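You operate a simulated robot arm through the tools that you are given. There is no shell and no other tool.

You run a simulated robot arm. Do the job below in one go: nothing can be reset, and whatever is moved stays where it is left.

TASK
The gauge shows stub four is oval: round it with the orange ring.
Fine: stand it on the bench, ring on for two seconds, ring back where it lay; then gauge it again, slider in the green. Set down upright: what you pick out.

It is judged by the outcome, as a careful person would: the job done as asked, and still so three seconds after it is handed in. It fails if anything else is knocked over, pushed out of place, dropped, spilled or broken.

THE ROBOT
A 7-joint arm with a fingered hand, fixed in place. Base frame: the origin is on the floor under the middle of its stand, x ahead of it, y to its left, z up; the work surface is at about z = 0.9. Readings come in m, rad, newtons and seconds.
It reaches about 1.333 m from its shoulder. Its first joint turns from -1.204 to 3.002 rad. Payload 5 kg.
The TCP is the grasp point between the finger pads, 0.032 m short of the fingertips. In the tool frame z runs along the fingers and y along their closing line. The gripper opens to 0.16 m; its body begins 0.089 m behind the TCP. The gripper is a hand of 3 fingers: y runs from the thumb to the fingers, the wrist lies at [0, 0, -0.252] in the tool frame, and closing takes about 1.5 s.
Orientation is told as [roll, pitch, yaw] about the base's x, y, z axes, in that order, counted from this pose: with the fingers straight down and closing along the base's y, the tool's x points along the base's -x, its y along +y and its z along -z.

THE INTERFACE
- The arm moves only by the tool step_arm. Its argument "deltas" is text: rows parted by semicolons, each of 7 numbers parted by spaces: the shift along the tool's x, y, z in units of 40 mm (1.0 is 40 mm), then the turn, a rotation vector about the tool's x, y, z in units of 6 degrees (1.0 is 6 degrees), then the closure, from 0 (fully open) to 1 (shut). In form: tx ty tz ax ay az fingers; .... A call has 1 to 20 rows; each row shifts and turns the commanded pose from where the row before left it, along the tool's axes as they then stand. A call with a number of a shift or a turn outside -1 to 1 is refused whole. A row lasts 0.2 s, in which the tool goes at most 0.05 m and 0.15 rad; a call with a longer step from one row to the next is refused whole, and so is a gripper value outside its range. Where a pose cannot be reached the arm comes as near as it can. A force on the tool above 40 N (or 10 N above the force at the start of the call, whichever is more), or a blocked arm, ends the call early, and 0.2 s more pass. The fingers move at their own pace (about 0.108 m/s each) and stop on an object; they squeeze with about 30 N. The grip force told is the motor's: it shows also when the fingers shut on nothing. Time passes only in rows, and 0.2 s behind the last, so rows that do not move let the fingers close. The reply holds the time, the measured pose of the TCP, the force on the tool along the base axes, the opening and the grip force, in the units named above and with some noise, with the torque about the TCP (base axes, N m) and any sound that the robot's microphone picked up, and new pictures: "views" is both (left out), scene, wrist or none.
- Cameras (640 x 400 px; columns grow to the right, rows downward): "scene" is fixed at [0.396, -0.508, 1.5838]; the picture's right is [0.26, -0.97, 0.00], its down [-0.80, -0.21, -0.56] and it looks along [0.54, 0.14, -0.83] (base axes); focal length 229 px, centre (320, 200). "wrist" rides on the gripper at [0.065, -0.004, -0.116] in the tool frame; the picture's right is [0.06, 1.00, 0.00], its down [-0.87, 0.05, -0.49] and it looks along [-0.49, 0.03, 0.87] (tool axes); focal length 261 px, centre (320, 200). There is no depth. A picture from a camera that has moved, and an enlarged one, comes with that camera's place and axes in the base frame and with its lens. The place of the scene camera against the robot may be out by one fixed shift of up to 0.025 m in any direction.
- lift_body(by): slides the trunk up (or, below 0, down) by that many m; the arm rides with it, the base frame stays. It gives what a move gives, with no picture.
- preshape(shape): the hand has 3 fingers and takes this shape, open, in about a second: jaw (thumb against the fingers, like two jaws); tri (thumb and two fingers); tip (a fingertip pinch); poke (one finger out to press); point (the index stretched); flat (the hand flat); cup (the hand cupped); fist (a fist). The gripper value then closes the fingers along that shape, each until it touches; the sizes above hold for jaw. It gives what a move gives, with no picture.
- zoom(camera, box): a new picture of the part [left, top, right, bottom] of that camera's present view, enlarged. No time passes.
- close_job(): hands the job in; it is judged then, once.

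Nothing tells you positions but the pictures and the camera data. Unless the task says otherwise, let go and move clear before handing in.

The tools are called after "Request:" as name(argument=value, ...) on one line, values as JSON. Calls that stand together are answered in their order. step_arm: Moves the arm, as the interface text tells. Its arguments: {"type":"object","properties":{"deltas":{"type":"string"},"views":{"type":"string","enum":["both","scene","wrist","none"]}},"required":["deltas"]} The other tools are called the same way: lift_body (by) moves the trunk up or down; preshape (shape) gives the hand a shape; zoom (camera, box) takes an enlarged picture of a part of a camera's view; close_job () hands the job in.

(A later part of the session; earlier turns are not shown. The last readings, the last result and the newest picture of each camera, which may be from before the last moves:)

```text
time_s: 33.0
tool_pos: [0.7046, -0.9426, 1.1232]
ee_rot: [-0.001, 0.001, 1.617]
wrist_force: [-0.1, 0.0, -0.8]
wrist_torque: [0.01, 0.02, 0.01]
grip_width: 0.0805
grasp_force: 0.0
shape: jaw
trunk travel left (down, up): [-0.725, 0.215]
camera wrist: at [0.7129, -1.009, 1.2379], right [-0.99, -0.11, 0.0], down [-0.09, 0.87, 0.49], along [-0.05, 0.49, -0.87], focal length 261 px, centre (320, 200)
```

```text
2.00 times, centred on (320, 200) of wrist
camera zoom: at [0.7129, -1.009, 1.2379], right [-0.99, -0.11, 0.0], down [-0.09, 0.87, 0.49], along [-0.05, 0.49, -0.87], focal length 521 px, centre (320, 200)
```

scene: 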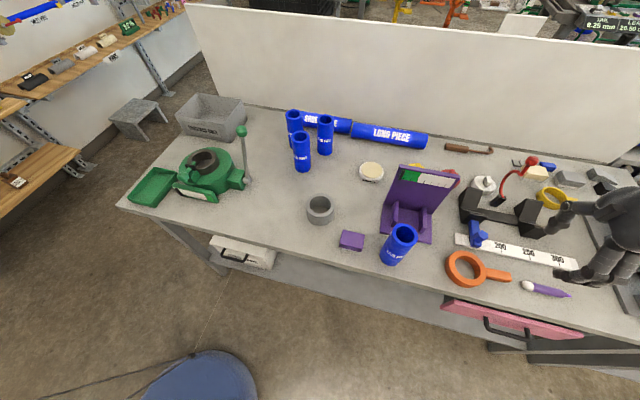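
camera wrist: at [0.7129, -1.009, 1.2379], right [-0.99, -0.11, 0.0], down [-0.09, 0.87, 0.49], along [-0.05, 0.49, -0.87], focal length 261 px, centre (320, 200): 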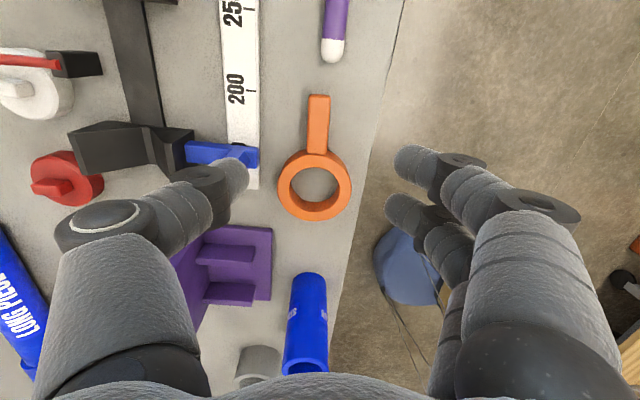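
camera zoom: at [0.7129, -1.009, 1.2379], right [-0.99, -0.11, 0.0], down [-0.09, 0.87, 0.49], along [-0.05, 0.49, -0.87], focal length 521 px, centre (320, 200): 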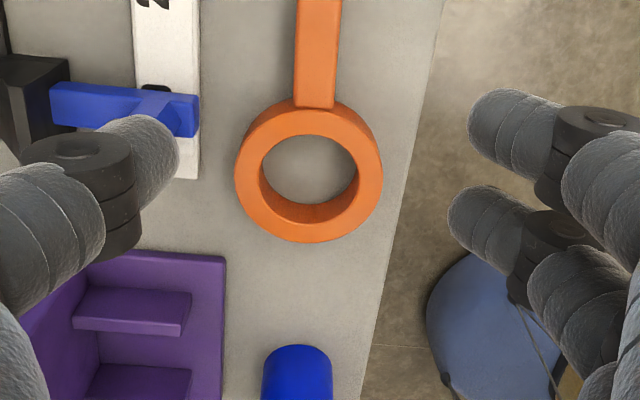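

The handle is centred between the fingers, with the ring ahead of the hand. I'll narrow the opening a little more to stay clear of the ruler and descend over the handle.

Request:
step_arm(deltas="0 0 0 0 0 0 0.62; 0 0 1 0 0 0 0.62; 0 0 1 0 0 0 0.62; 0 0 1 0 0 0 0.62; 0 0 0.75 0 0 0 0.62; 0 0 0 0 0 0 0.62; 0 0 0 0 0 0 0.62", views="both")

Request:
zoom(camera="scene", box=[440, 210, 600, 320])

```text
time_s: 34.6
tool_pos: [0.705, -0.9424, 0.9721]
ee_rot: [0.0, 0.0, 1.617]
wrist_force: [-0.5, 0.3, -0.5]
wrist_torque: [0.01, 0.02, -0.01]
grip_width: 0.0612
grasp_force: 0.0
shape: jaw
trunk travel left (down, up): [-0.725, 0.215]
camera wrist: at [0.7132, -1.008, 1.0871], right [-0.99, -0.11, 0.0], down [-0.09, 0.87, 0.49], along [-0.05, 0.49, -0.87], focal length 261 px, centre (320, 200)
```

scene: 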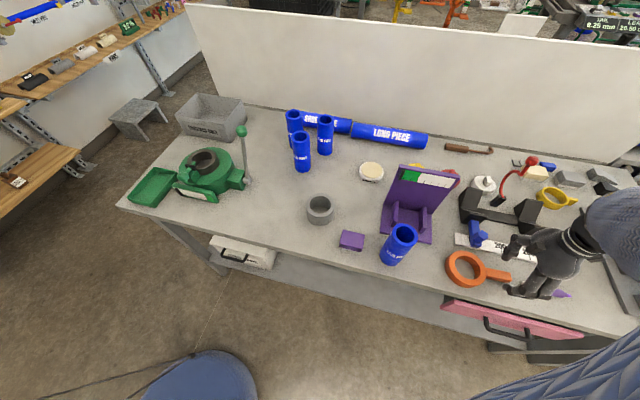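
wrist: 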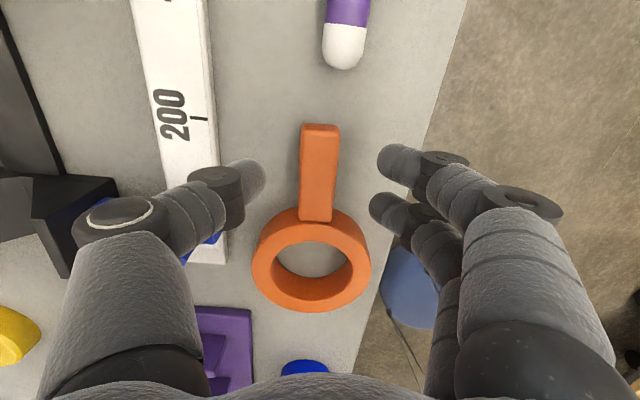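

```text
3.64 times, centred on (520, 265) of scene
camera zoom: at [0.396, -0.508, 1.5838], right [0.26, -0.97, 0.0], down [-0.8, -0.21, -0.56], along [0.54, 0.14, -0.83], focal length 831 px, centre (-407, -36)
```

zoom: 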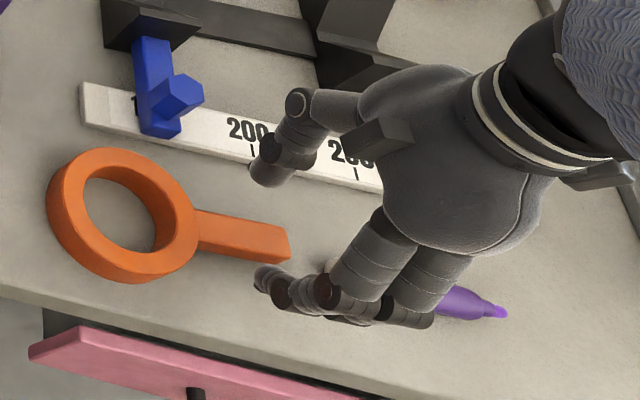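

The hand is centred over the handle. I'll descend the last 34 mm carefully.

Request:
step_arm(deltas="0 0 0.4 0 0 0 0.62; 0 0 0.3 0 0 0 0.62; 0 0 0.15 0 0 0 0.62; 0 0 0 0 0 0 0.62; 0 0 0 0 0 0 0.62", views="both")

Request:
zoom(camera="scene", box=[440, 210, 600, 320])

```text
time_s: 35.8
tool_pos: [0.7051, -0.942, 0.9385]
ee_rot: [0.001, -0.002, 1.617]
wrist_force: [-0.6, 0.7, -0.4]
wrist_torque: [0.04, -0.01, 0.0]
grip_width: 0.0612
grasp_force: 0.0
shape: jaw
trunk travel left (down, up): [-0.725, 0.215]
camera wrist: at [0.7123, -1.0079, 1.0537], right [-0.99, -0.11, 0.0], down [-0.09, 0.87, 0.49], along [-0.05, 0.49, -0.87], focal length 261 px, centre (320, 200)
```

scene: 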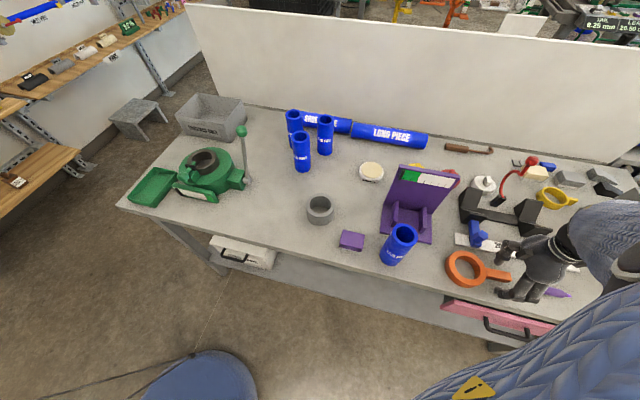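
wrist: 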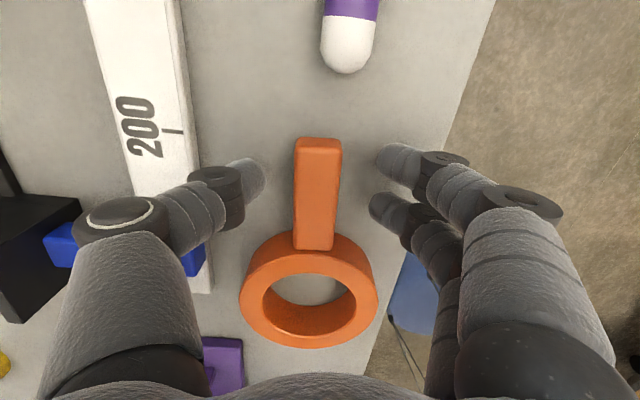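

```text
3.64 times, centred on (520, 265) of scene
camera zoom: at [0.396, -0.508, 1.5838], right [0.26, -0.97, 0.0], down [-0.8, -0.21, -0.56], along [0.54, 0.14, -0.83], focal length 831 px, centre (-407, -36)
```

zoom: 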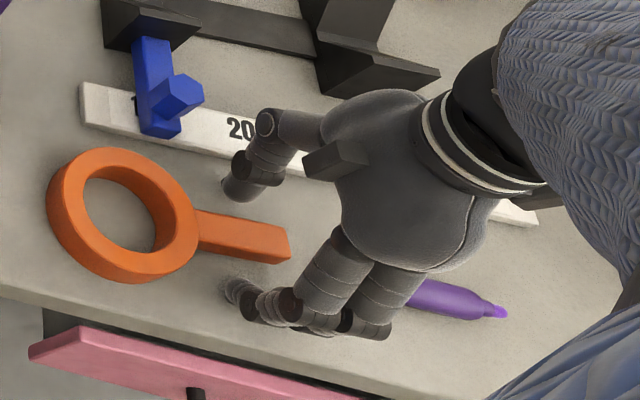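

Thumb and fingers are on either side of the handle, aligned with it. Closing on it now.

Request:
step_arm(deltas="0 0 0 0 0 0 0.7; 0 0 0 0 0 0 0.78; 0 0 0 0 0 0 0.86; 0 0 0 0 0 0 1; 0 0 0 0 0 0 1; 0 0 0 0 0 0 1; 0 0 0 0 0 0 1", views="both")

Request:
zoom(camera="scene", box=[440, 210, 600, 320])

```text
time_s: 37.4
tool_pos: [0.706, -0.9428, 0.9389]
ee_rot: [0.0, 0.0, 1.618]
wrist_force: [-0.1, 0.5, 0.4]
wrist_torque: [-0.02, -0.01, -0.02]
grip_width: 0.0205
grasp_force: 30.3
shape: jaw
trunk travel left (down, up): [-0.725, 0.215]
camera wrist: at [0.7123, -1.008, 1.0536], right [-0.99, -0.11, 0.0], down [-0.09, 0.87, 0.49], along [-0.05, 0.49, -0.87], focal length 261 px, centre (320, 200)
```

scene: 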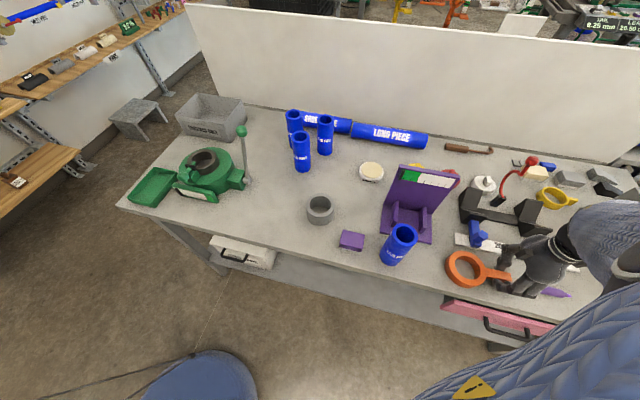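
wrist: 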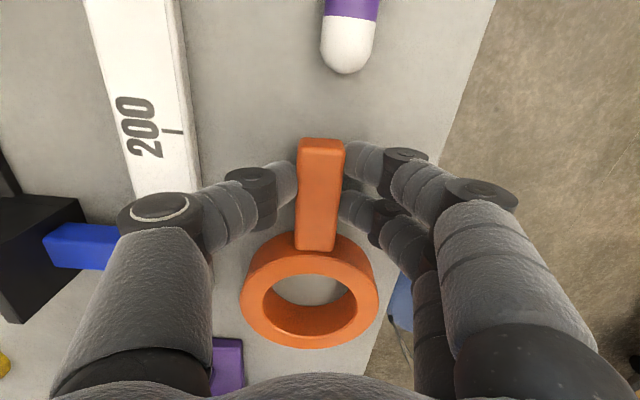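

```text
3.64 times, centred on (520, 265) of scene
camera zoom: at [0.396, -0.508, 1.5838], right [0.26, -0.97, 0.0], down [-0.8, -0.21, -0.56], along [0.54, 0.14, -0.83], focal length 831 px, centre (-407, -36)
```

zoom: 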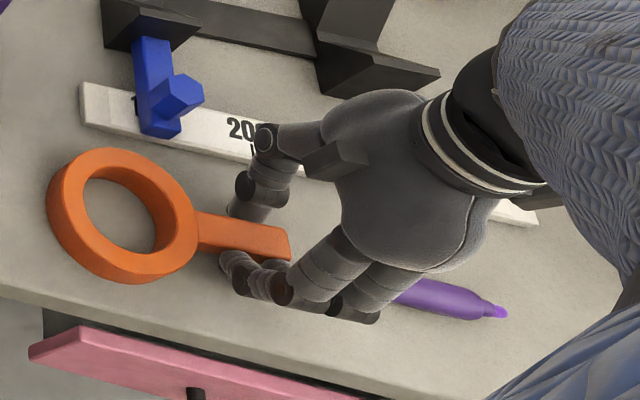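

The handle is gripped and the ring barely shifted. I'll lift it a little and check that it hangs level.

Request:
step_arm(deltas="0 0 -0.2 0 0 0 1; 0 0 -0.4 0 0 0 1; 0 0 -0.4 0 0 0 1; 0 0 0 0 0 0 1; 0 0 0 0 0 0 1", views="both")

Request:
zoom(camera="scene", box=[440, 210, 600, 320])

```text
time_s: 38.6
tool_pos: [0.7041, -0.9424, 0.9782]
ee_rot: [0.0, 0.0, 1.617]
wrist_force: [-0.2, 0.1, -1.4]
wrist_torque: [-0.1, -0.01, 0.01]
grip_width: 0.0207
grasp_force: 29.2
shape: jaw
trunk travel left (down, up): [-0.725, 0.215]
camera wrist: at [0.7118, -1.0078, 1.0934], right [-0.99, -0.11, 0.0], down [-0.09, 0.87, 0.49], along [-0.05, 0.49, -0.87], focal length 261 px, centre (320, 200)
```

scene: 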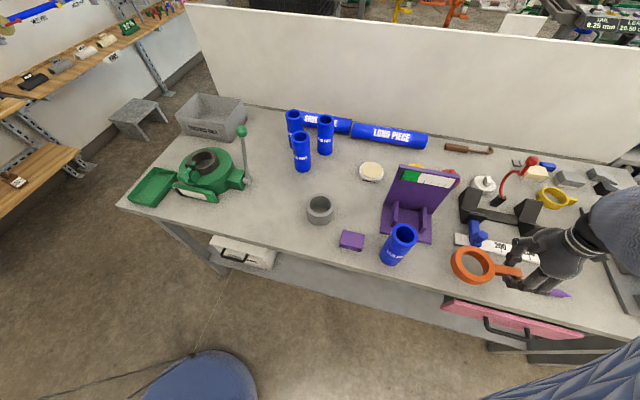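
wrist: 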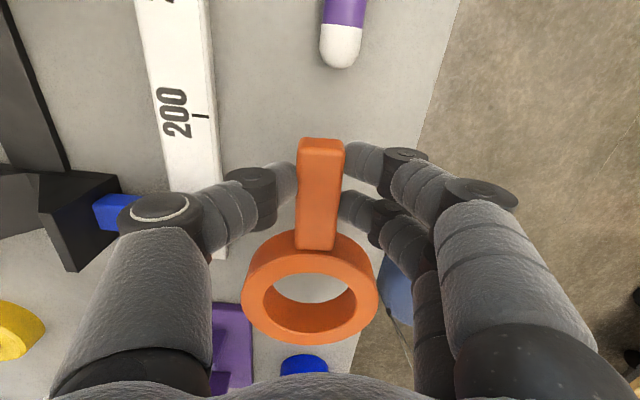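

```text
3.64 times, centred on (520, 265) of scene
camera zoom: at [0.396, -0.508, 1.5838], right [0.26, -0.97, 0.0], down [-0.8, -0.21, -0.56], along [0.54, 0.14, -0.83], focal length 831 px, centre (-407, -36)
```

zoom: 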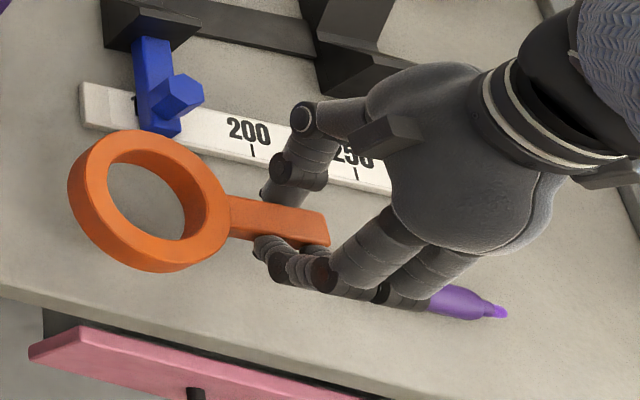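

The ring hangs nearly level, with about 1.5° of sag. I'll correct the tilt, raise it above stub height and carry it over the stub.

Request:
step_arm(deltas="0 0 -0.8 0 -0.25 0 1; 0 0 -1 0 0 0 1; 0 0 -1 0 0 0 1; 0 0 -0.9 0 0 0 1; -0.7 0 0 0 0 0 1; -0.9 0 0 0 0 0 1; -0.9 0.02 0 0 0 0 1; -0.9 0 0 0 0 0 1; -0.9 0 0 0 0 0 1; -0.6 0 0 0 0 0 1; -0.33 0 0 0 0 0 1; 0 0 0 0 0 0 1; 0 0 0 0 0 0 1", views="both")

Request:
zoom(camera="wrist", box=[220, 120, 400, 400])

Request:
zoom(camera="scene", box=[360, 180, 520, 290])

```text
time_s: 41.4
tool_pos: [0.6946, -0.7358, 1.1319]
ee_rot: [0.001, -0.025, 1.618]
wrist_force: [0.4, -0.3, -1.9]
wrist_torque: [-0.12, 0.02, -0.01]
grip_width: 0.0204
grasp_force: 30.2
shape: jaw
trunk travel left (down, up): [-0.725, 0.215]
camera wrist: at [0.703, -0.8044, 1.2452], right [-0.99, -0.11, 0.0], down [-0.09, 0.85, 0.51], along [-0.05, 0.51, -0.86], focal length 261 px, centre (320, 200)
```

scene: 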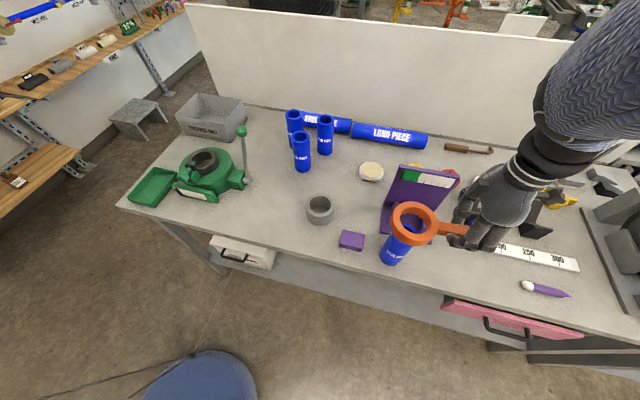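
wrist: 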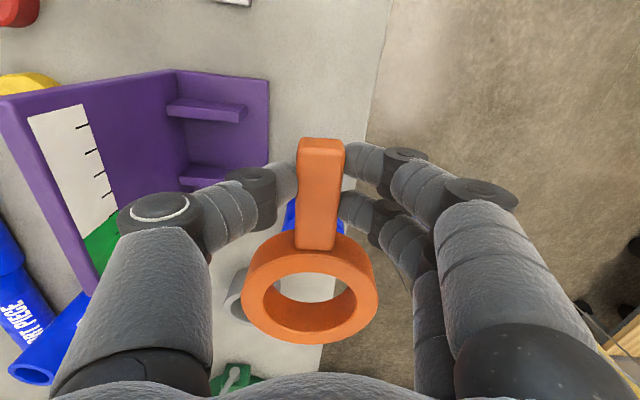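

```text
1.43 times, centred on (310, 260) of wrist
camera zoom: at [0.703, -0.8044, 1.2452], right [-0.99, -0.11, 0.0], down [-0.09, 0.85, 0.51], along [-0.05, 0.51, -0.86], focal length 372 px, centre (334, 114)
```

zoom: 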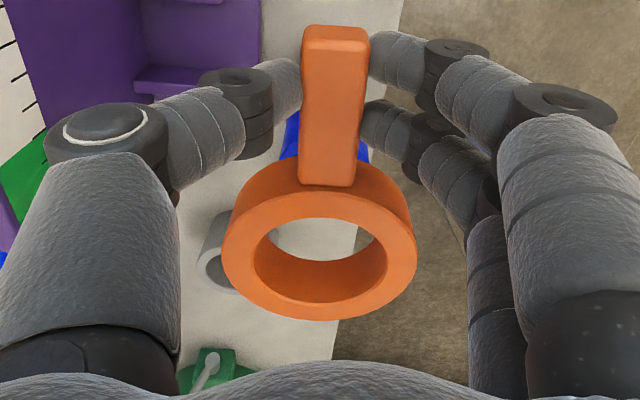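

```text
3.64 times, centred on (440, 235) of scene
camera zoom: at [0.396, -0.508, 1.5838], right [0.26, -0.97, 0.0], down [-0.8, -0.21, -0.56], along [0.54, 0.14, -0.83], focal length 831 px, centre (-116, 73)
```

zoom: 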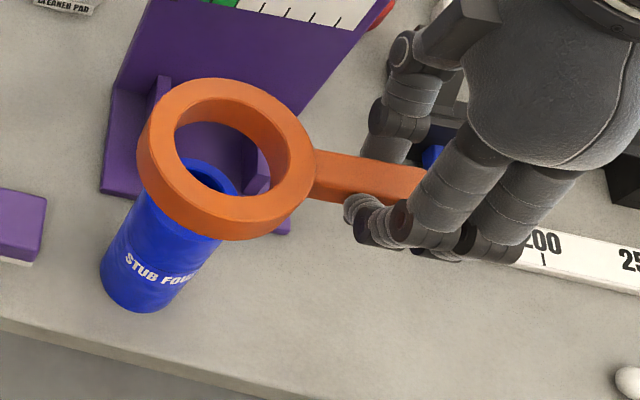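

Request:
zoom(camera="wrist", box=[235, 225, 385, 350])

Request:
zoom(camera="scene", box=[380, 190, 460, 260])

```text
3.20 times, centred on (310, 288) of wrist
camera zoom: at [0.703, -0.8044, 1.2452], right [-0.99, -0.11, 0.0], down [-0.09, 0.85, 0.51], along [-0.05, 0.51, -0.86], focal length 834 px, centre (352, -80)
```

zoom: 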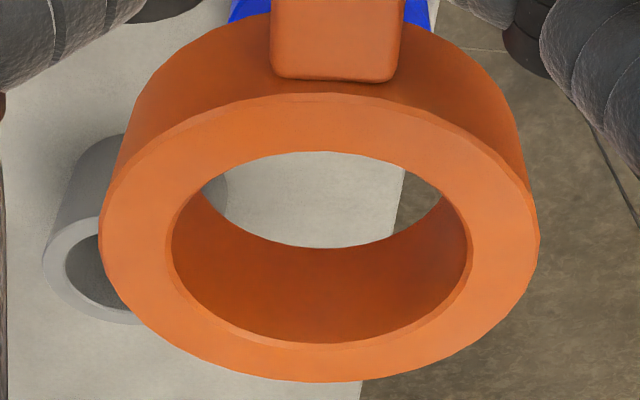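

```text
5.71 times, centred on (420, 225) of scene
camera zoom: at [0.396, -0.508, 1.5838], right [0.26, -0.97, 0.0], down [-0.8, -0.21, -0.56], along [0.54, 0.14, -0.83], focal length 1306 px, centre (-251, 57)
```

zoom: 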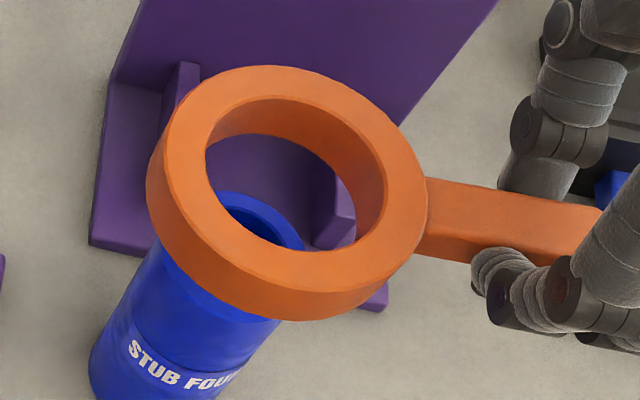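

The ring looks aligned over the stub to within a couple of mm. I'll lower it to just above the stub's top and compare again.

Request:
step_arm(deltas="0 0 0.3 0 0 0 1; 0 0 0.3 0 0 0 1; 0 0 0.3 0 0 0 1; 0 0 0 0 0 0 1; 0 0 0 0 0 0 1; 0 0 0 0 0 0 1", views="both")

Request:
zoom(camera="scene", box=[380, 200, 450, 260])

Request:
zoom(camera="wrist", box=[235, 225, 385, 350])

```text
time_s: 42.8
tool_pos: [0.6959, -0.7351, 1.0958]
ee_rot: [0.001, -0.026, 1.617]
wrist_force: [-0.4, -0.3, -0.6]
wrist_torque: [-0.09, -0.01, -0.01]
grip_width: 0.0202
grasp_force: 29.6
shape: jaw
trunk travel left (down, up): [-0.725, 0.215]
camera wrist: at [0.7024, -0.804, 1.2096], right [-0.99, -0.11, 0.0], down [-0.09, 0.85, 0.51], along [-0.05, 0.51, -0.86], focal length 261 px, centre (320, 200)
```

scene: 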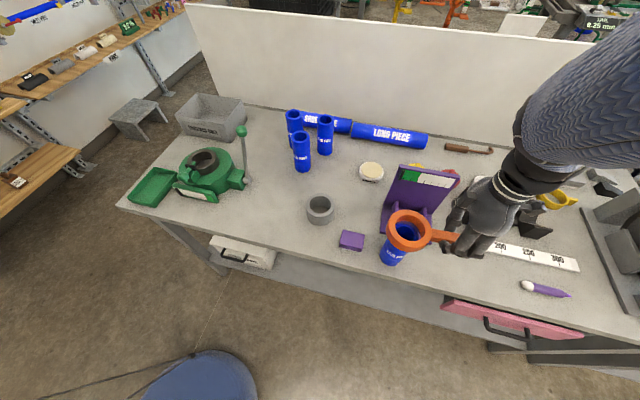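
wrist: 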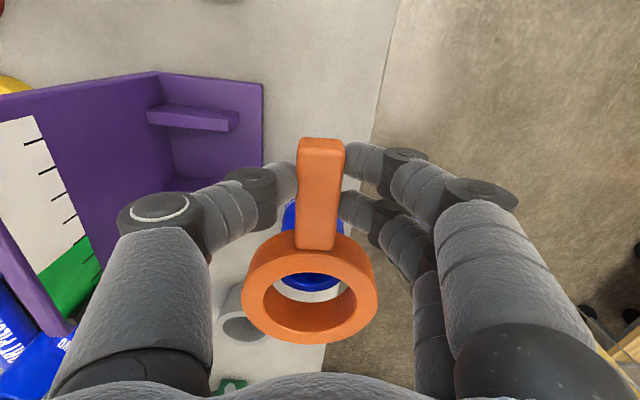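

```text
6.67 times, centred on (415, 230) of scene
camera zoom: at [0.396, -0.508, 1.5838], right [0.26, -0.97, 0.0], down [-0.8, -0.21, -0.56], along [0.54, 0.14, -0.83], focal length 1524 px, centre (-313, 0)
```

zoom: 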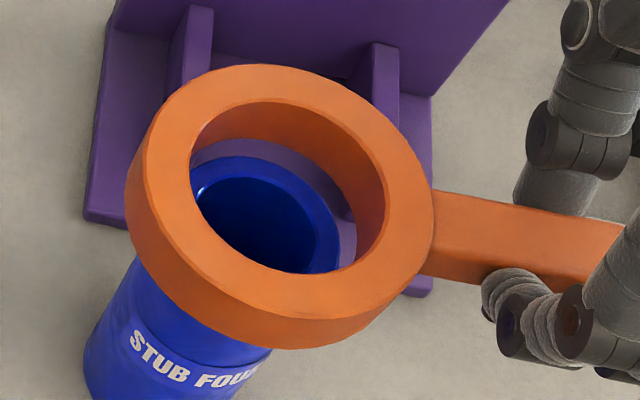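

```text
3.20 times, centred on (310, 288) of wrist
camera zoom: at [0.7024, -0.804, 1.2096], right [-0.99, -0.11, 0.0], down [-0.09, 0.85, 0.51], along [-0.05, 0.51, -0.86], focal length 834 px, centre (352, -80)
```

zoom: 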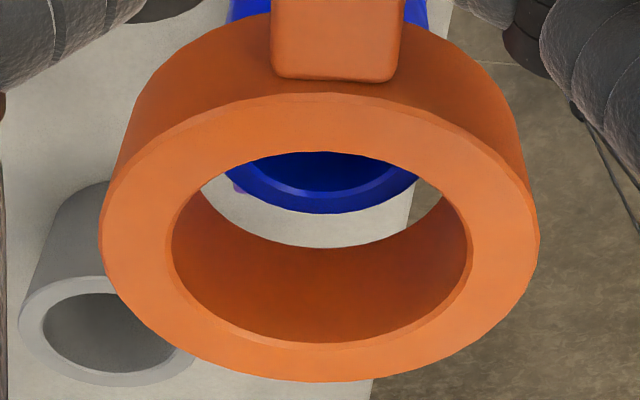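

The ring is about 10 mm above the stub rim and looks 2 mm or so too far toward +y. I'll nudge it back 2 mm, lower it a few mm, and check again.

Request:
step_arm(deltas="0.05 0 0.1 0 0 0 1; 0 0 0.08 0 0 0 1; 0 0 0 0 0 0 1; 0 0 0 0 0 0 1", views="both")

Request:
zoom(camera="scene", box=[380, 205, 440, 255])

Request:
zoom(camera="wrist", box=[235, 225, 385, 350])

```text
time_s: 43.8
tool_pos: [0.6939, -0.7378, 1.0883]
ee_rot: [0.0, -0.027, 1.619]
wrist_force: [-0.4, 0.6, -1.1]
wrist_torque: [-0.11, 0.02, 0.01]
grip_width: 0.0205
grasp_force: 30.1
shape: jaw
trunk travel left (down, up): [-0.725, 0.215]
camera wrist: at [0.7023, -0.8059, 1.2018], right [-0.99, -0.11, 0.0], down [-0.09, 0.85, 0.51], along [-0.05, 0.51, -0.86], focal length 261 px, centre (320, 200)
```

scene: 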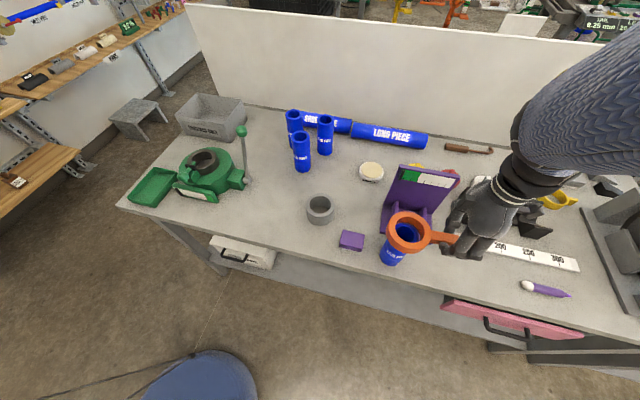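
wrist: 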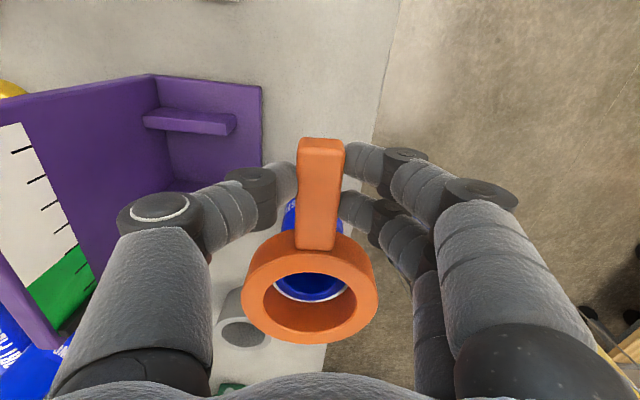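

```text
8.00 times, centred on (410, 230) of scene
camera zoom: at [0.396, -0.508, 1.5838], right [0.26, -0.97, 0.0], down [-0.8, -0.21, -0.56], along [0.54, 0.14, -0.83], focal length 1828 px, centre (-400, -40)
```

zoom: 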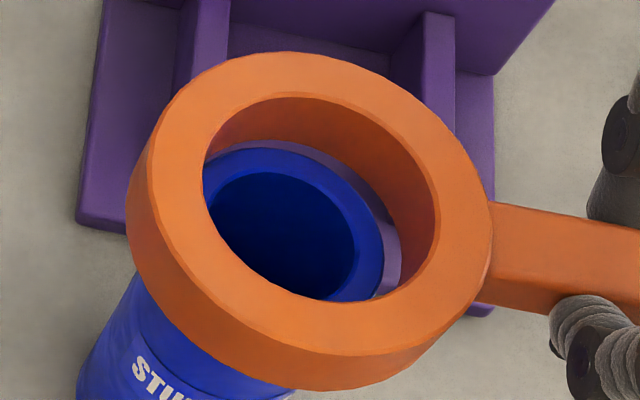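

```text
3.20 times, centred on (310, 288) of wrist
camera zoom: at [0.7023, -0.8059, 1.2018], right [-0.99, -0.11, 0.0], down [-0.09, 0.85, 0.51], along [-0.05, 0.51, -0.86], focal length 834 px, centre (352, -80)
```

zoom: 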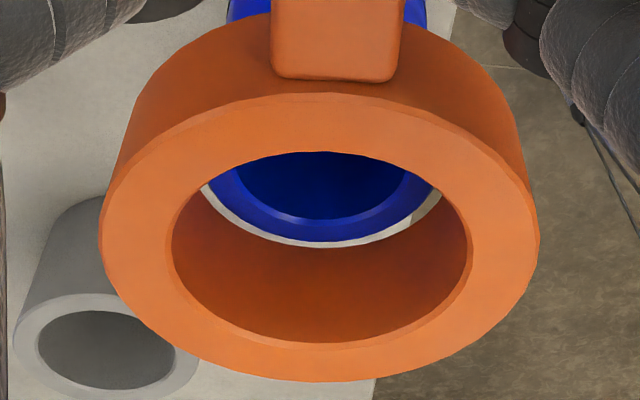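

Request:
zoom(camera="scene", box=[394, 212, 434, 246])

Request:
zoom(camera="wrist", box=[275, 255, 355, 315])

```text
11.76 times, centred on (414, 229) of scene
camera zoom: at [0.396, -0.508, 1.5838], right [0.26, -0.97, 0.0], down [-0.8, -0.21, -0.56], along [0.54, 0.14, -0.83], focal length 2689 px, centre (-786, -141)
```

zoom: 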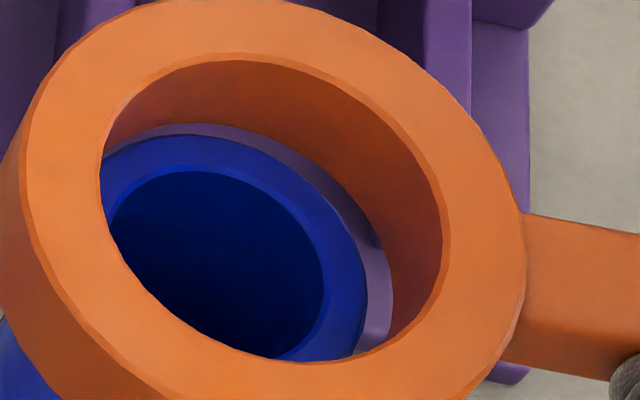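

```text
6.67 times, centred on (315, 285) of wrist
camera zoom: at [0.7023, -0.8059, 1.2018], right [-0.99, -0.11, 0.0], down [-0.09, 0.85, 0.51], along [-0.05, 0.51, -0.86], focal length 1738 px, centre (353, -367)
```

zoom: 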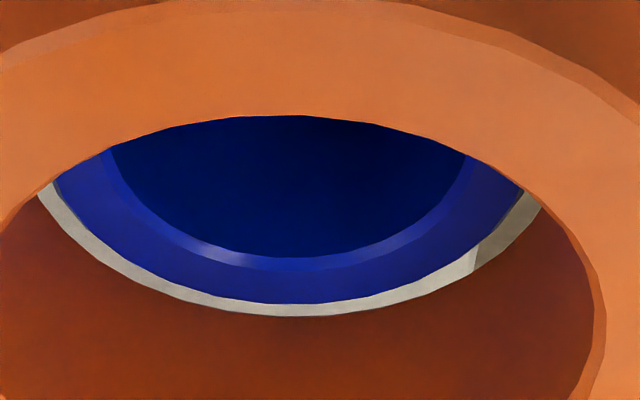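

Comparing both views, the ring needs about +2.5 mm in y and a hair in +x. I'll apply that and check once more.

Request:
step_arm(deltas="-0.0625 -0.0125 0 0 0 0 1; 0 0 0 0 0 0 1; 0 0 0 0 0 0 1; 0 0 0 0 0 0 1", views="both")

Request:
zoom(camera="scene", box=[394, 212, 434, 246])

Request:
zoom(camera="wrist", box=[275, 255, 355, 315])

```text
time_s: 44.8
tool_pos: [0.695, -0.7353, 1.09]
ee_rot: [0.001, -0.026, 1.619]
wrist_force: [0.3, -0.6, -1.1]
wrist_torque: [-0.1, 0.0, 0.02]
grip_width: 0.0204
grasp_force: 30.5
shape: jaw
trunk travel left (down, up): [-0.725, 0.215]
camera wrist: at [0.7027, -0.8033, 1.2021], right [-0.99, -0.11, 0.0], down [-0.09, 0.85, 0.51], along [-0.05, 0.51, -0.86], focal length 261 px, centre (320, 200)
```

scene: 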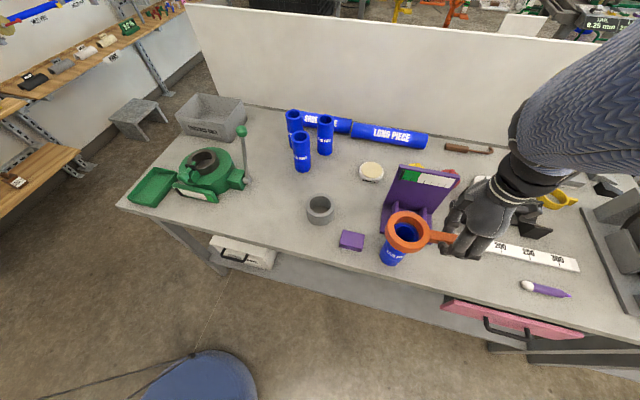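
wrist: 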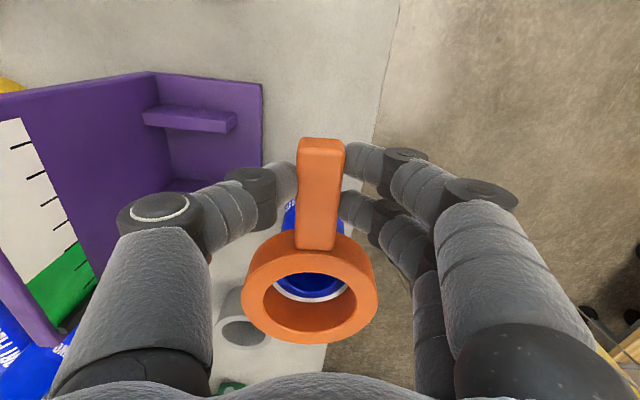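

```text
11.76 times, centred on (414, 229) of scene
camera zoom: at [0.396, -0.508, 1.5838], right [0.26, -0.97, 0.0], down [-0.8, -0.21, -0.56], along [0.54, 0.14, -0.83], focal length 2689 px, centre (-786, -141)
```

zoom: 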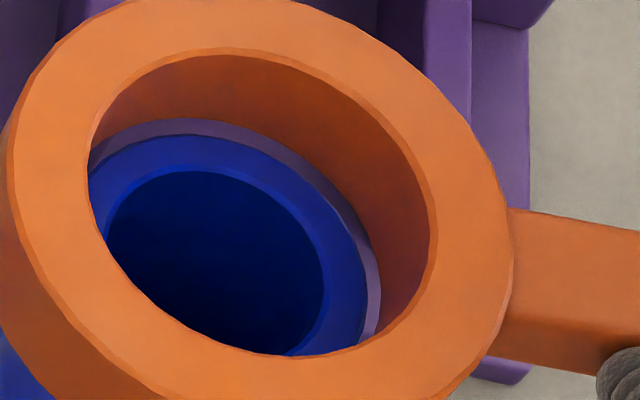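

```text
6.67 times, centred on (315, 285) of wrist
camera zoom: at [0.7027, -0.8033, 1.2021], right [-0.99, -0.11, 0.0], down [-0.09, 0.85, 0.51], along [-0.05, 0.51, -0.86], focal length 1738 px, centre (353, -367)
```

zoom: 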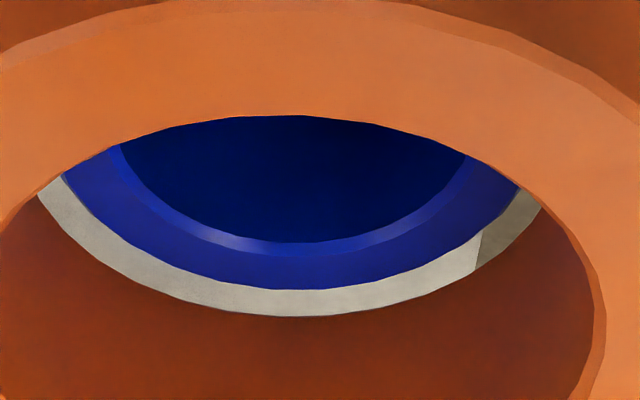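

Now the clearance looks even all round. I'll lower the ring slowly onto the stub, watching for contact.

Request:
step_arm(deltas="0 0 0.06 0 0 0 1; 0 0 0.06 0 0 0 1; 0 0 0.06 0 0 0 1; 0 0 0 0 0 0 1", views="wrist")

Request:
zoom(camera="scene", box=[394, 212, 434, 246])

Request:
zoom(camera="wrist", box=[275, 255, 355, 315])

```text
time_s: 45.8
tool_pos: [0.694, -0.7336, 1.0807]
ee_rot: [-0.001, -0.026, 1.617]
wrist_force: [0.2, -0.1, -0.7]
wrist_torque: [-0.15, -0.01, 0.04]
grip_width: 0.0205
grasp_force: 30.1
shape: jaw
trunk travel left (down, up): [-0.725, 0.215]
camera wrist: at [0.7026, -0.8031, 1.1949], right [-0.99, -0.11, 0.0], down [-0.09, 0.85, 0.51], along [-0.05, 0.51, -0.86], focal length 261 px, centre (320, 200)
```

wrist: 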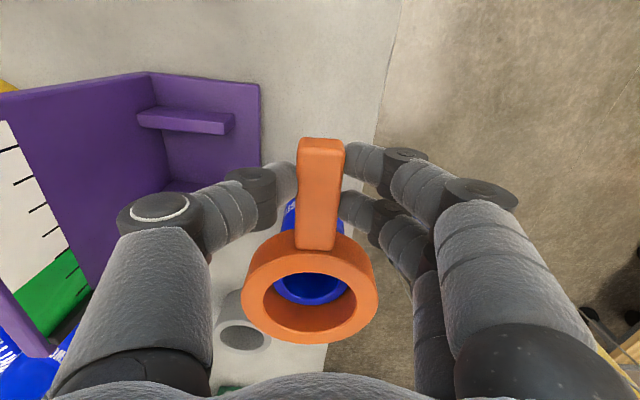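

```text
11.76 times, centred on (414, 229) of scene
camera zoom: at [0.396, -0.508, 1.5838], right [0.26, -0.97, 0.0], down [-0.8, -0.21, -0.56], along [0.54, 0.14, -0.83], focal length 2689 px, centre (-786, -141)
```

zoom: 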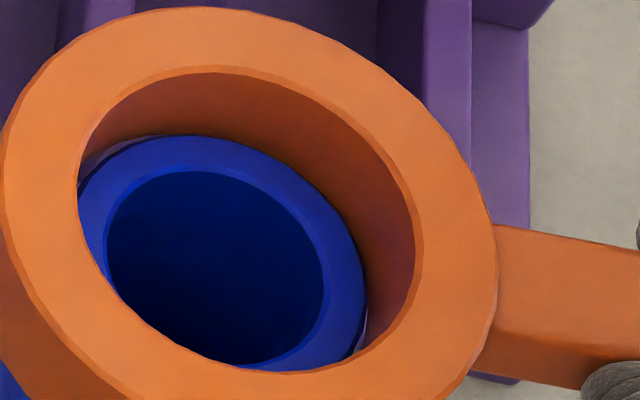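

```text
6.67 times, centred on (315, 285) of wrist
camera zoom: at [0.7026, -0.8031, 1.1949], right [-0.99, -0.11, 0.0], down [-0.09, 0.85, 0.51], along [-0.05, 0.51, -0.86], focal length 1738 px, centre (353, -367)
```

zoom: 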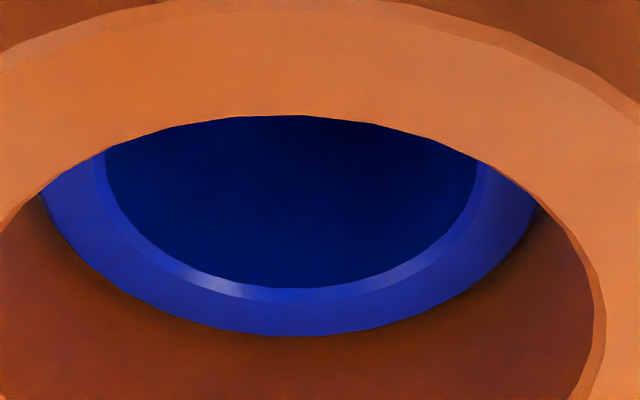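

The ring is now around the stub's rim with no contact. I'll keep lowering it straight down.

Request:
step_arm(deltas="0.0026 0 0.1 0 0 0 1; 0.0026 0 0.1 0 0 0 1; 0.0026 0 0.1 0 0 0 1; 0.0026 0 0.1 0 0 0 1; 0 0 0 0 0 0 1; 0 0 0 0 0 0 1", views="both")

Request:
zoom(camera="scene", box=[380, 205, 440, 275])

Request:
zoom(camera="wrist", box=[235, 225, 385, 350])

```text
time_s: 47.2
tool_pos: [0.6935, -0.7344, 1.0651]
ee_rot: [-0.001, -0.027, 1.616]
wrist_force: [0.1, 0.4, -1.3]
wrist_torque: [-0.12, -0.01, -0.01]
grip_width: 0.0205
grasp_force: 30.0
shape: jaw
trunk travel left (down, up): [-0.725, 0.215]
camera wrist: at [0.7028, -0.8031, 1.1788], right [-0.99, -0.11, 0.0], down [-0.09, 0.85, 0.51], along [-0.05, 0.51, -0.86], focal length 261 px, centre (320, 200)
```

scene: 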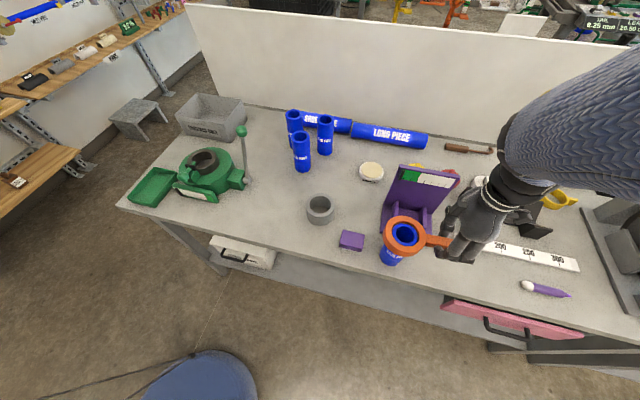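
wrist: 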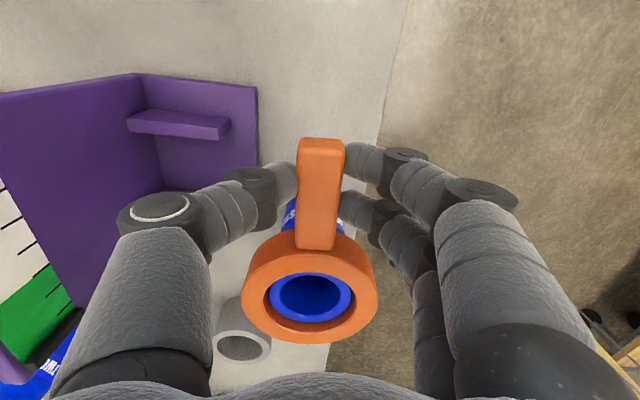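

```text
5.71 times, centred on (410, 240) of scene
camera zoom: at [0.396, -0.508, 1.5838], right [0.26, -0.97, 0.0], down [-0.8, -0.21, -0.56], along [0.54, 0.14, -0.83], focal length 1306 px, centre (-194, -29)
```

zoom: 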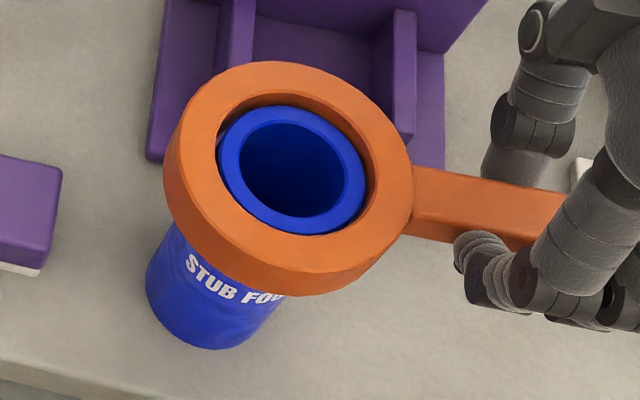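

```text
3.20 times, centred on (310, 288) of wrist
camera zoom: at [0.7028, -0.8031, 1.1788], right [-0.99, -0.11, 0.0], down [-0.09, 0.85, 0.51], along [-0.05, 0.51, -0.86], focal length 834 px, centre (352, -80)
```

zoom: 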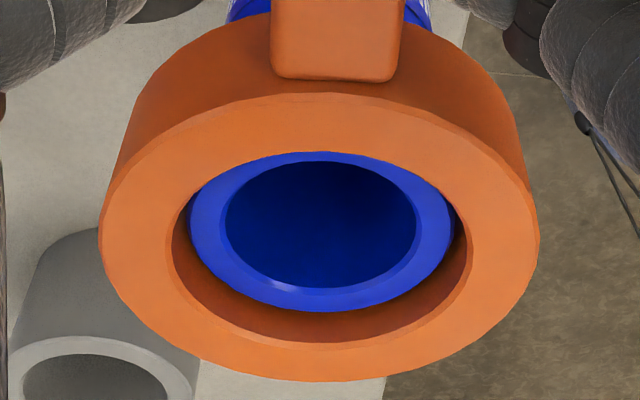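

The ring is on over the top of the stub, well centred. I'll keep going down.

Request:
step_arm(deltas="0.0026 0 0.1 0 0 0 1; 0.0026 0 0.1 0 0 0 1; 0.0026 0 0.1 0 0 0 1; 0.0026 0 0.1 0 0 0 1; 0 0 0 0 0 0 1; 0 0 0 0 0 0 1", views="both")

Request:
zoom(camera="scene", box=[380, 205, 440, 275])

Request:
zoom(camera="wrist", box=[235, 225, 385, 350])

```text
time_s: 48.6
tool_pos: [0.6943, -0.7356, 1.0484]
ee_rot: [0.001, -0.029, 1.618]
wrist_force: [0.2, -0.2, -1.2]
wrist_torque: [-0.08, -0.01, 0.04]
grip_width: 0.0203
grasp_force: 30.1
shape: jaw
trunk travel left (down, up): [-0.725, 0.215]
camera wrist: at [0.7029, -0.8033, 1.1629], right [-0.99, -0.11, 0.0], down [-0.09, 0.85, 0.51], along [-0.05, 0.51, -0.86], focal length 261 px, centre (320, 200)
```

scene: 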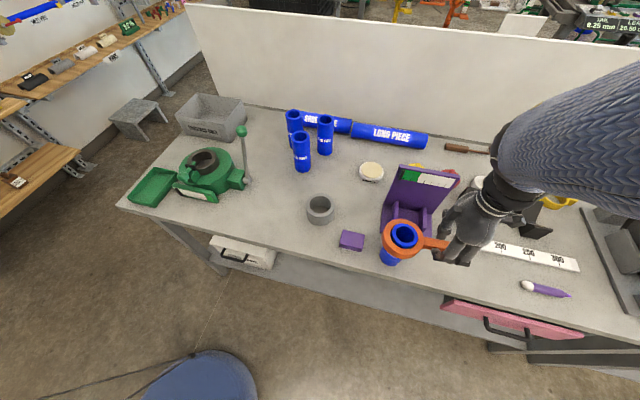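
wrist: 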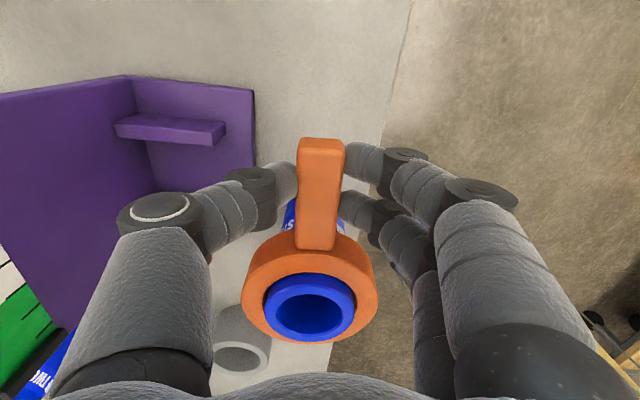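

```text
5.71 times, centred on (410, 240) of scene
camera zoom: at [0.396, -0.508, 1.5838], right [0.26, -0.97, 0.0], down [-0.8, -0.21, -0.56], along [0.54, 0.14, -0.83], focal length 1306 px, centre (-194, -29)
```

zoom: 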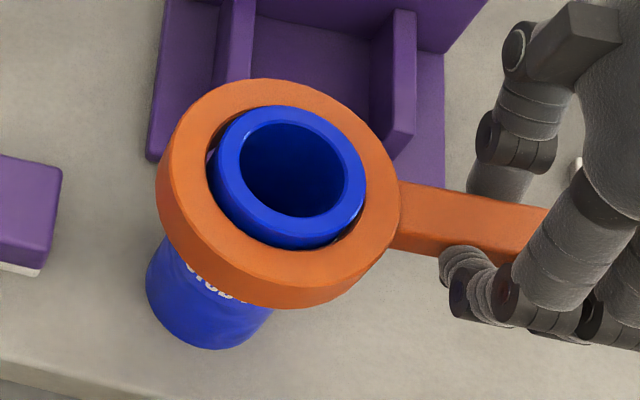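

```text
3.20 times, centred on (310, 288) of wrist
camera zoom: at [0.7029, -0.8033, 1.1629], right [-0.99, -0.11, 0.0], down [-0.09, 0.85, 0.51], along [-0.05, 0.51, -0.86], focal length 834 px, centre (352, -80)
```

zoom: 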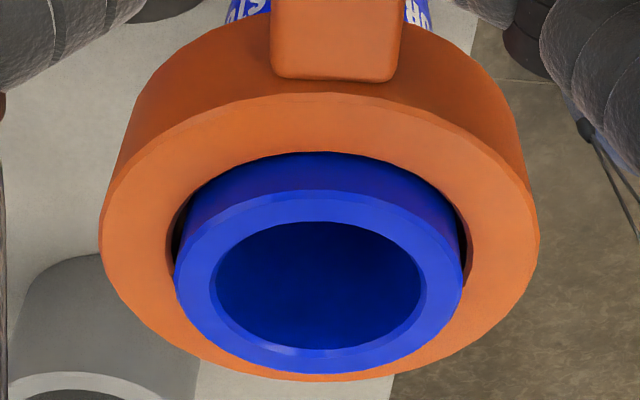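

Still clean, with no contact. I'll keep lowering the ring down the stub to its lower half.

Request:
step_arm(deltas="0.0039 0 0.15 0 0 0 1; 0.0039 0 0.15 0 0 0 1; 0.0039 0 0.15 0 0 0 1; 0.0039 0 0.15 0 0 0 1; 0.0039 0 0.15 0 0 0 1; 0.0039 0 0.15 0 0 0 1; 0.0039 0 0.15 0 0 0 1; 0 0 0 0 0 0 1; 0 0 0 0 0 0 1", views="both")

Request:
zoom(camera="scene", box=[380, 205, 480, 285])

Request:
zoom(camera="wrist", box=[220, 225, 400, 400])

```text
time_s: 50.6
tool_pos: [0.6961, -0.7346, 1.0079]
ee_rot: [0.001, -0.026, 1.618]
wrist_force: [0.3, -0.8, -1.5]
wrist_torque: [-0.09, -0.01, 0.0]
grip_width: 0.02
grasp_force: 30.5
shape: jaw
trunk travel left (down, up): [-0.725, 0.215]
camera wrist: at [0.7027, -0.8036, 1.1211], right [-0.99, -0.11, 0.0], down [-0.09, 0.85, 0.51], along [-0.05, 0.51, -0.86], focal length 261 px, centre (320, 200)
```

scene: 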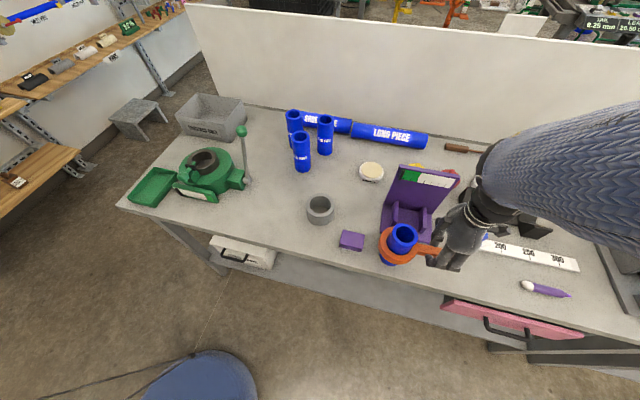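
wrist: 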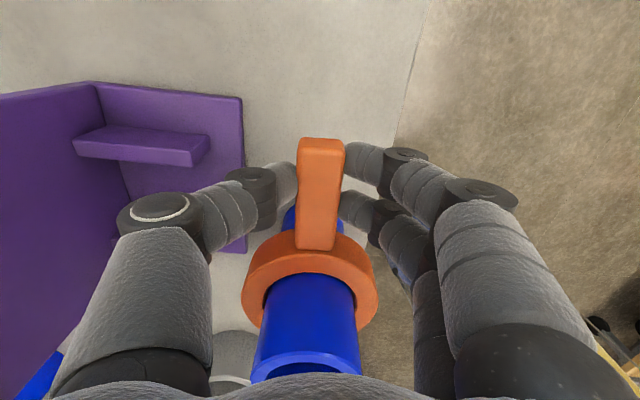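

```text
5.00 times, centred on (430, 245) of scene
camera zoom: at [0.396, -0.508, 1.5838], right [0.26, -0.97, 0.0], down [-0.8, -0.21, -0.56], along [0.54, 0.14, -0.83], focal length 1143 px, centre (-230, -25)
```

zoom: 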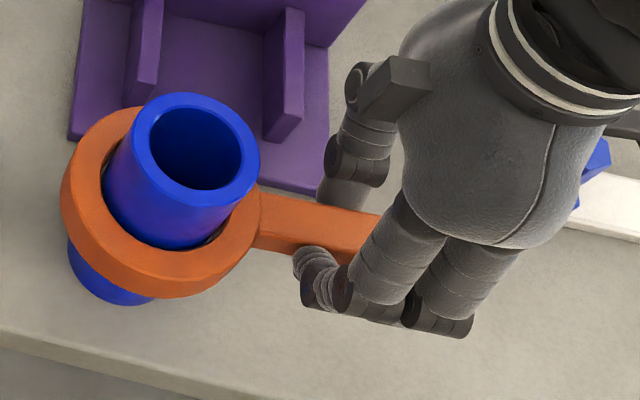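

```text
2.29 times, centred on (310, 312) of wrist
camera zoom: at [0.7027, -0.8036, 1.1211], right [-0.99, -0.11, 0.0], down [-0.09, 0.85, 0.51], along [-0.05, 0.51, -0.86], focal length 596 px, centre (343, -57)
```

zoom: 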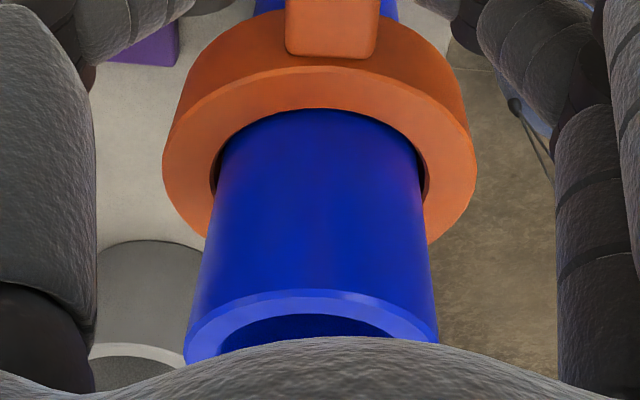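

There is plenty of room between the hand and the stub. I'll lower the ring to just above the bench and hold it there for over two seconds.

Request:
step_arm(deltas="0.0039 0 0.15 0 0 0 1; 0.0039 0 0.15 0 0 0 1; 0.0039 0 0.15 0 0 0 1; 0.0039 0 0.15 0 0 0 1; 0.0039 0 0.15 0 0 0 1; 0.0039 0 0.15 0 0 0 1; 0 0 0 0 0 0 1; 0 0 0 0 0 0 1", views="both")

Request:
zoom(camera="scene", box=[380, 205, 480, 285])

```text
time_s: 52.4
tool_pos: [0.6958, -0.735, 0.9708]
ee_rot: [-0.001, -0.026, 1.617]
wrist_force: [0.2, -0.3, -0.4]
wrist_torque: [-0.12, -0.03, -0.01]
grip_width: 0.0206
grasp_force: 30.2
shape: jaw
trunk travel left (down, up): [-0.725, 0.215]
camera wrist: at [0.7029, -0.8035, 1.0846], right [-0.99, -0.11, 0.0], down [-0.09, 0.85, 0.51], along [-0.05, 0.51, -0.86], focal length 261 px, centre (320, 200)
```

scene: 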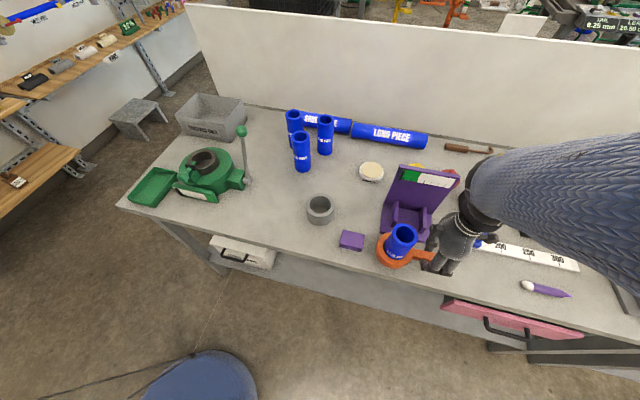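
wrist: 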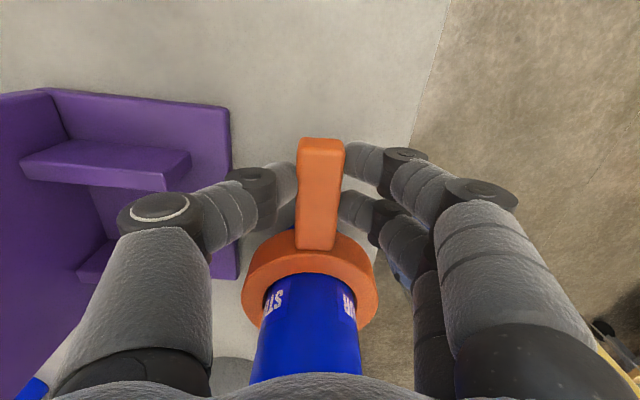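

```text
5.00 times, centred on (430, 245) of scene
camera zoom: at [0.396, -0.508, 1.5838], right [0.26, -0.97, 0.0], down [-0.8, -0.21, -0.56], along [0.54, 0.14, -0.83], focal length 1143 px, centre (-230, -25)
```

zoom: 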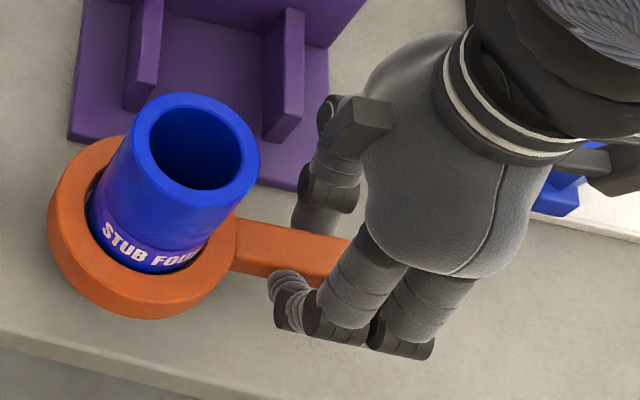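

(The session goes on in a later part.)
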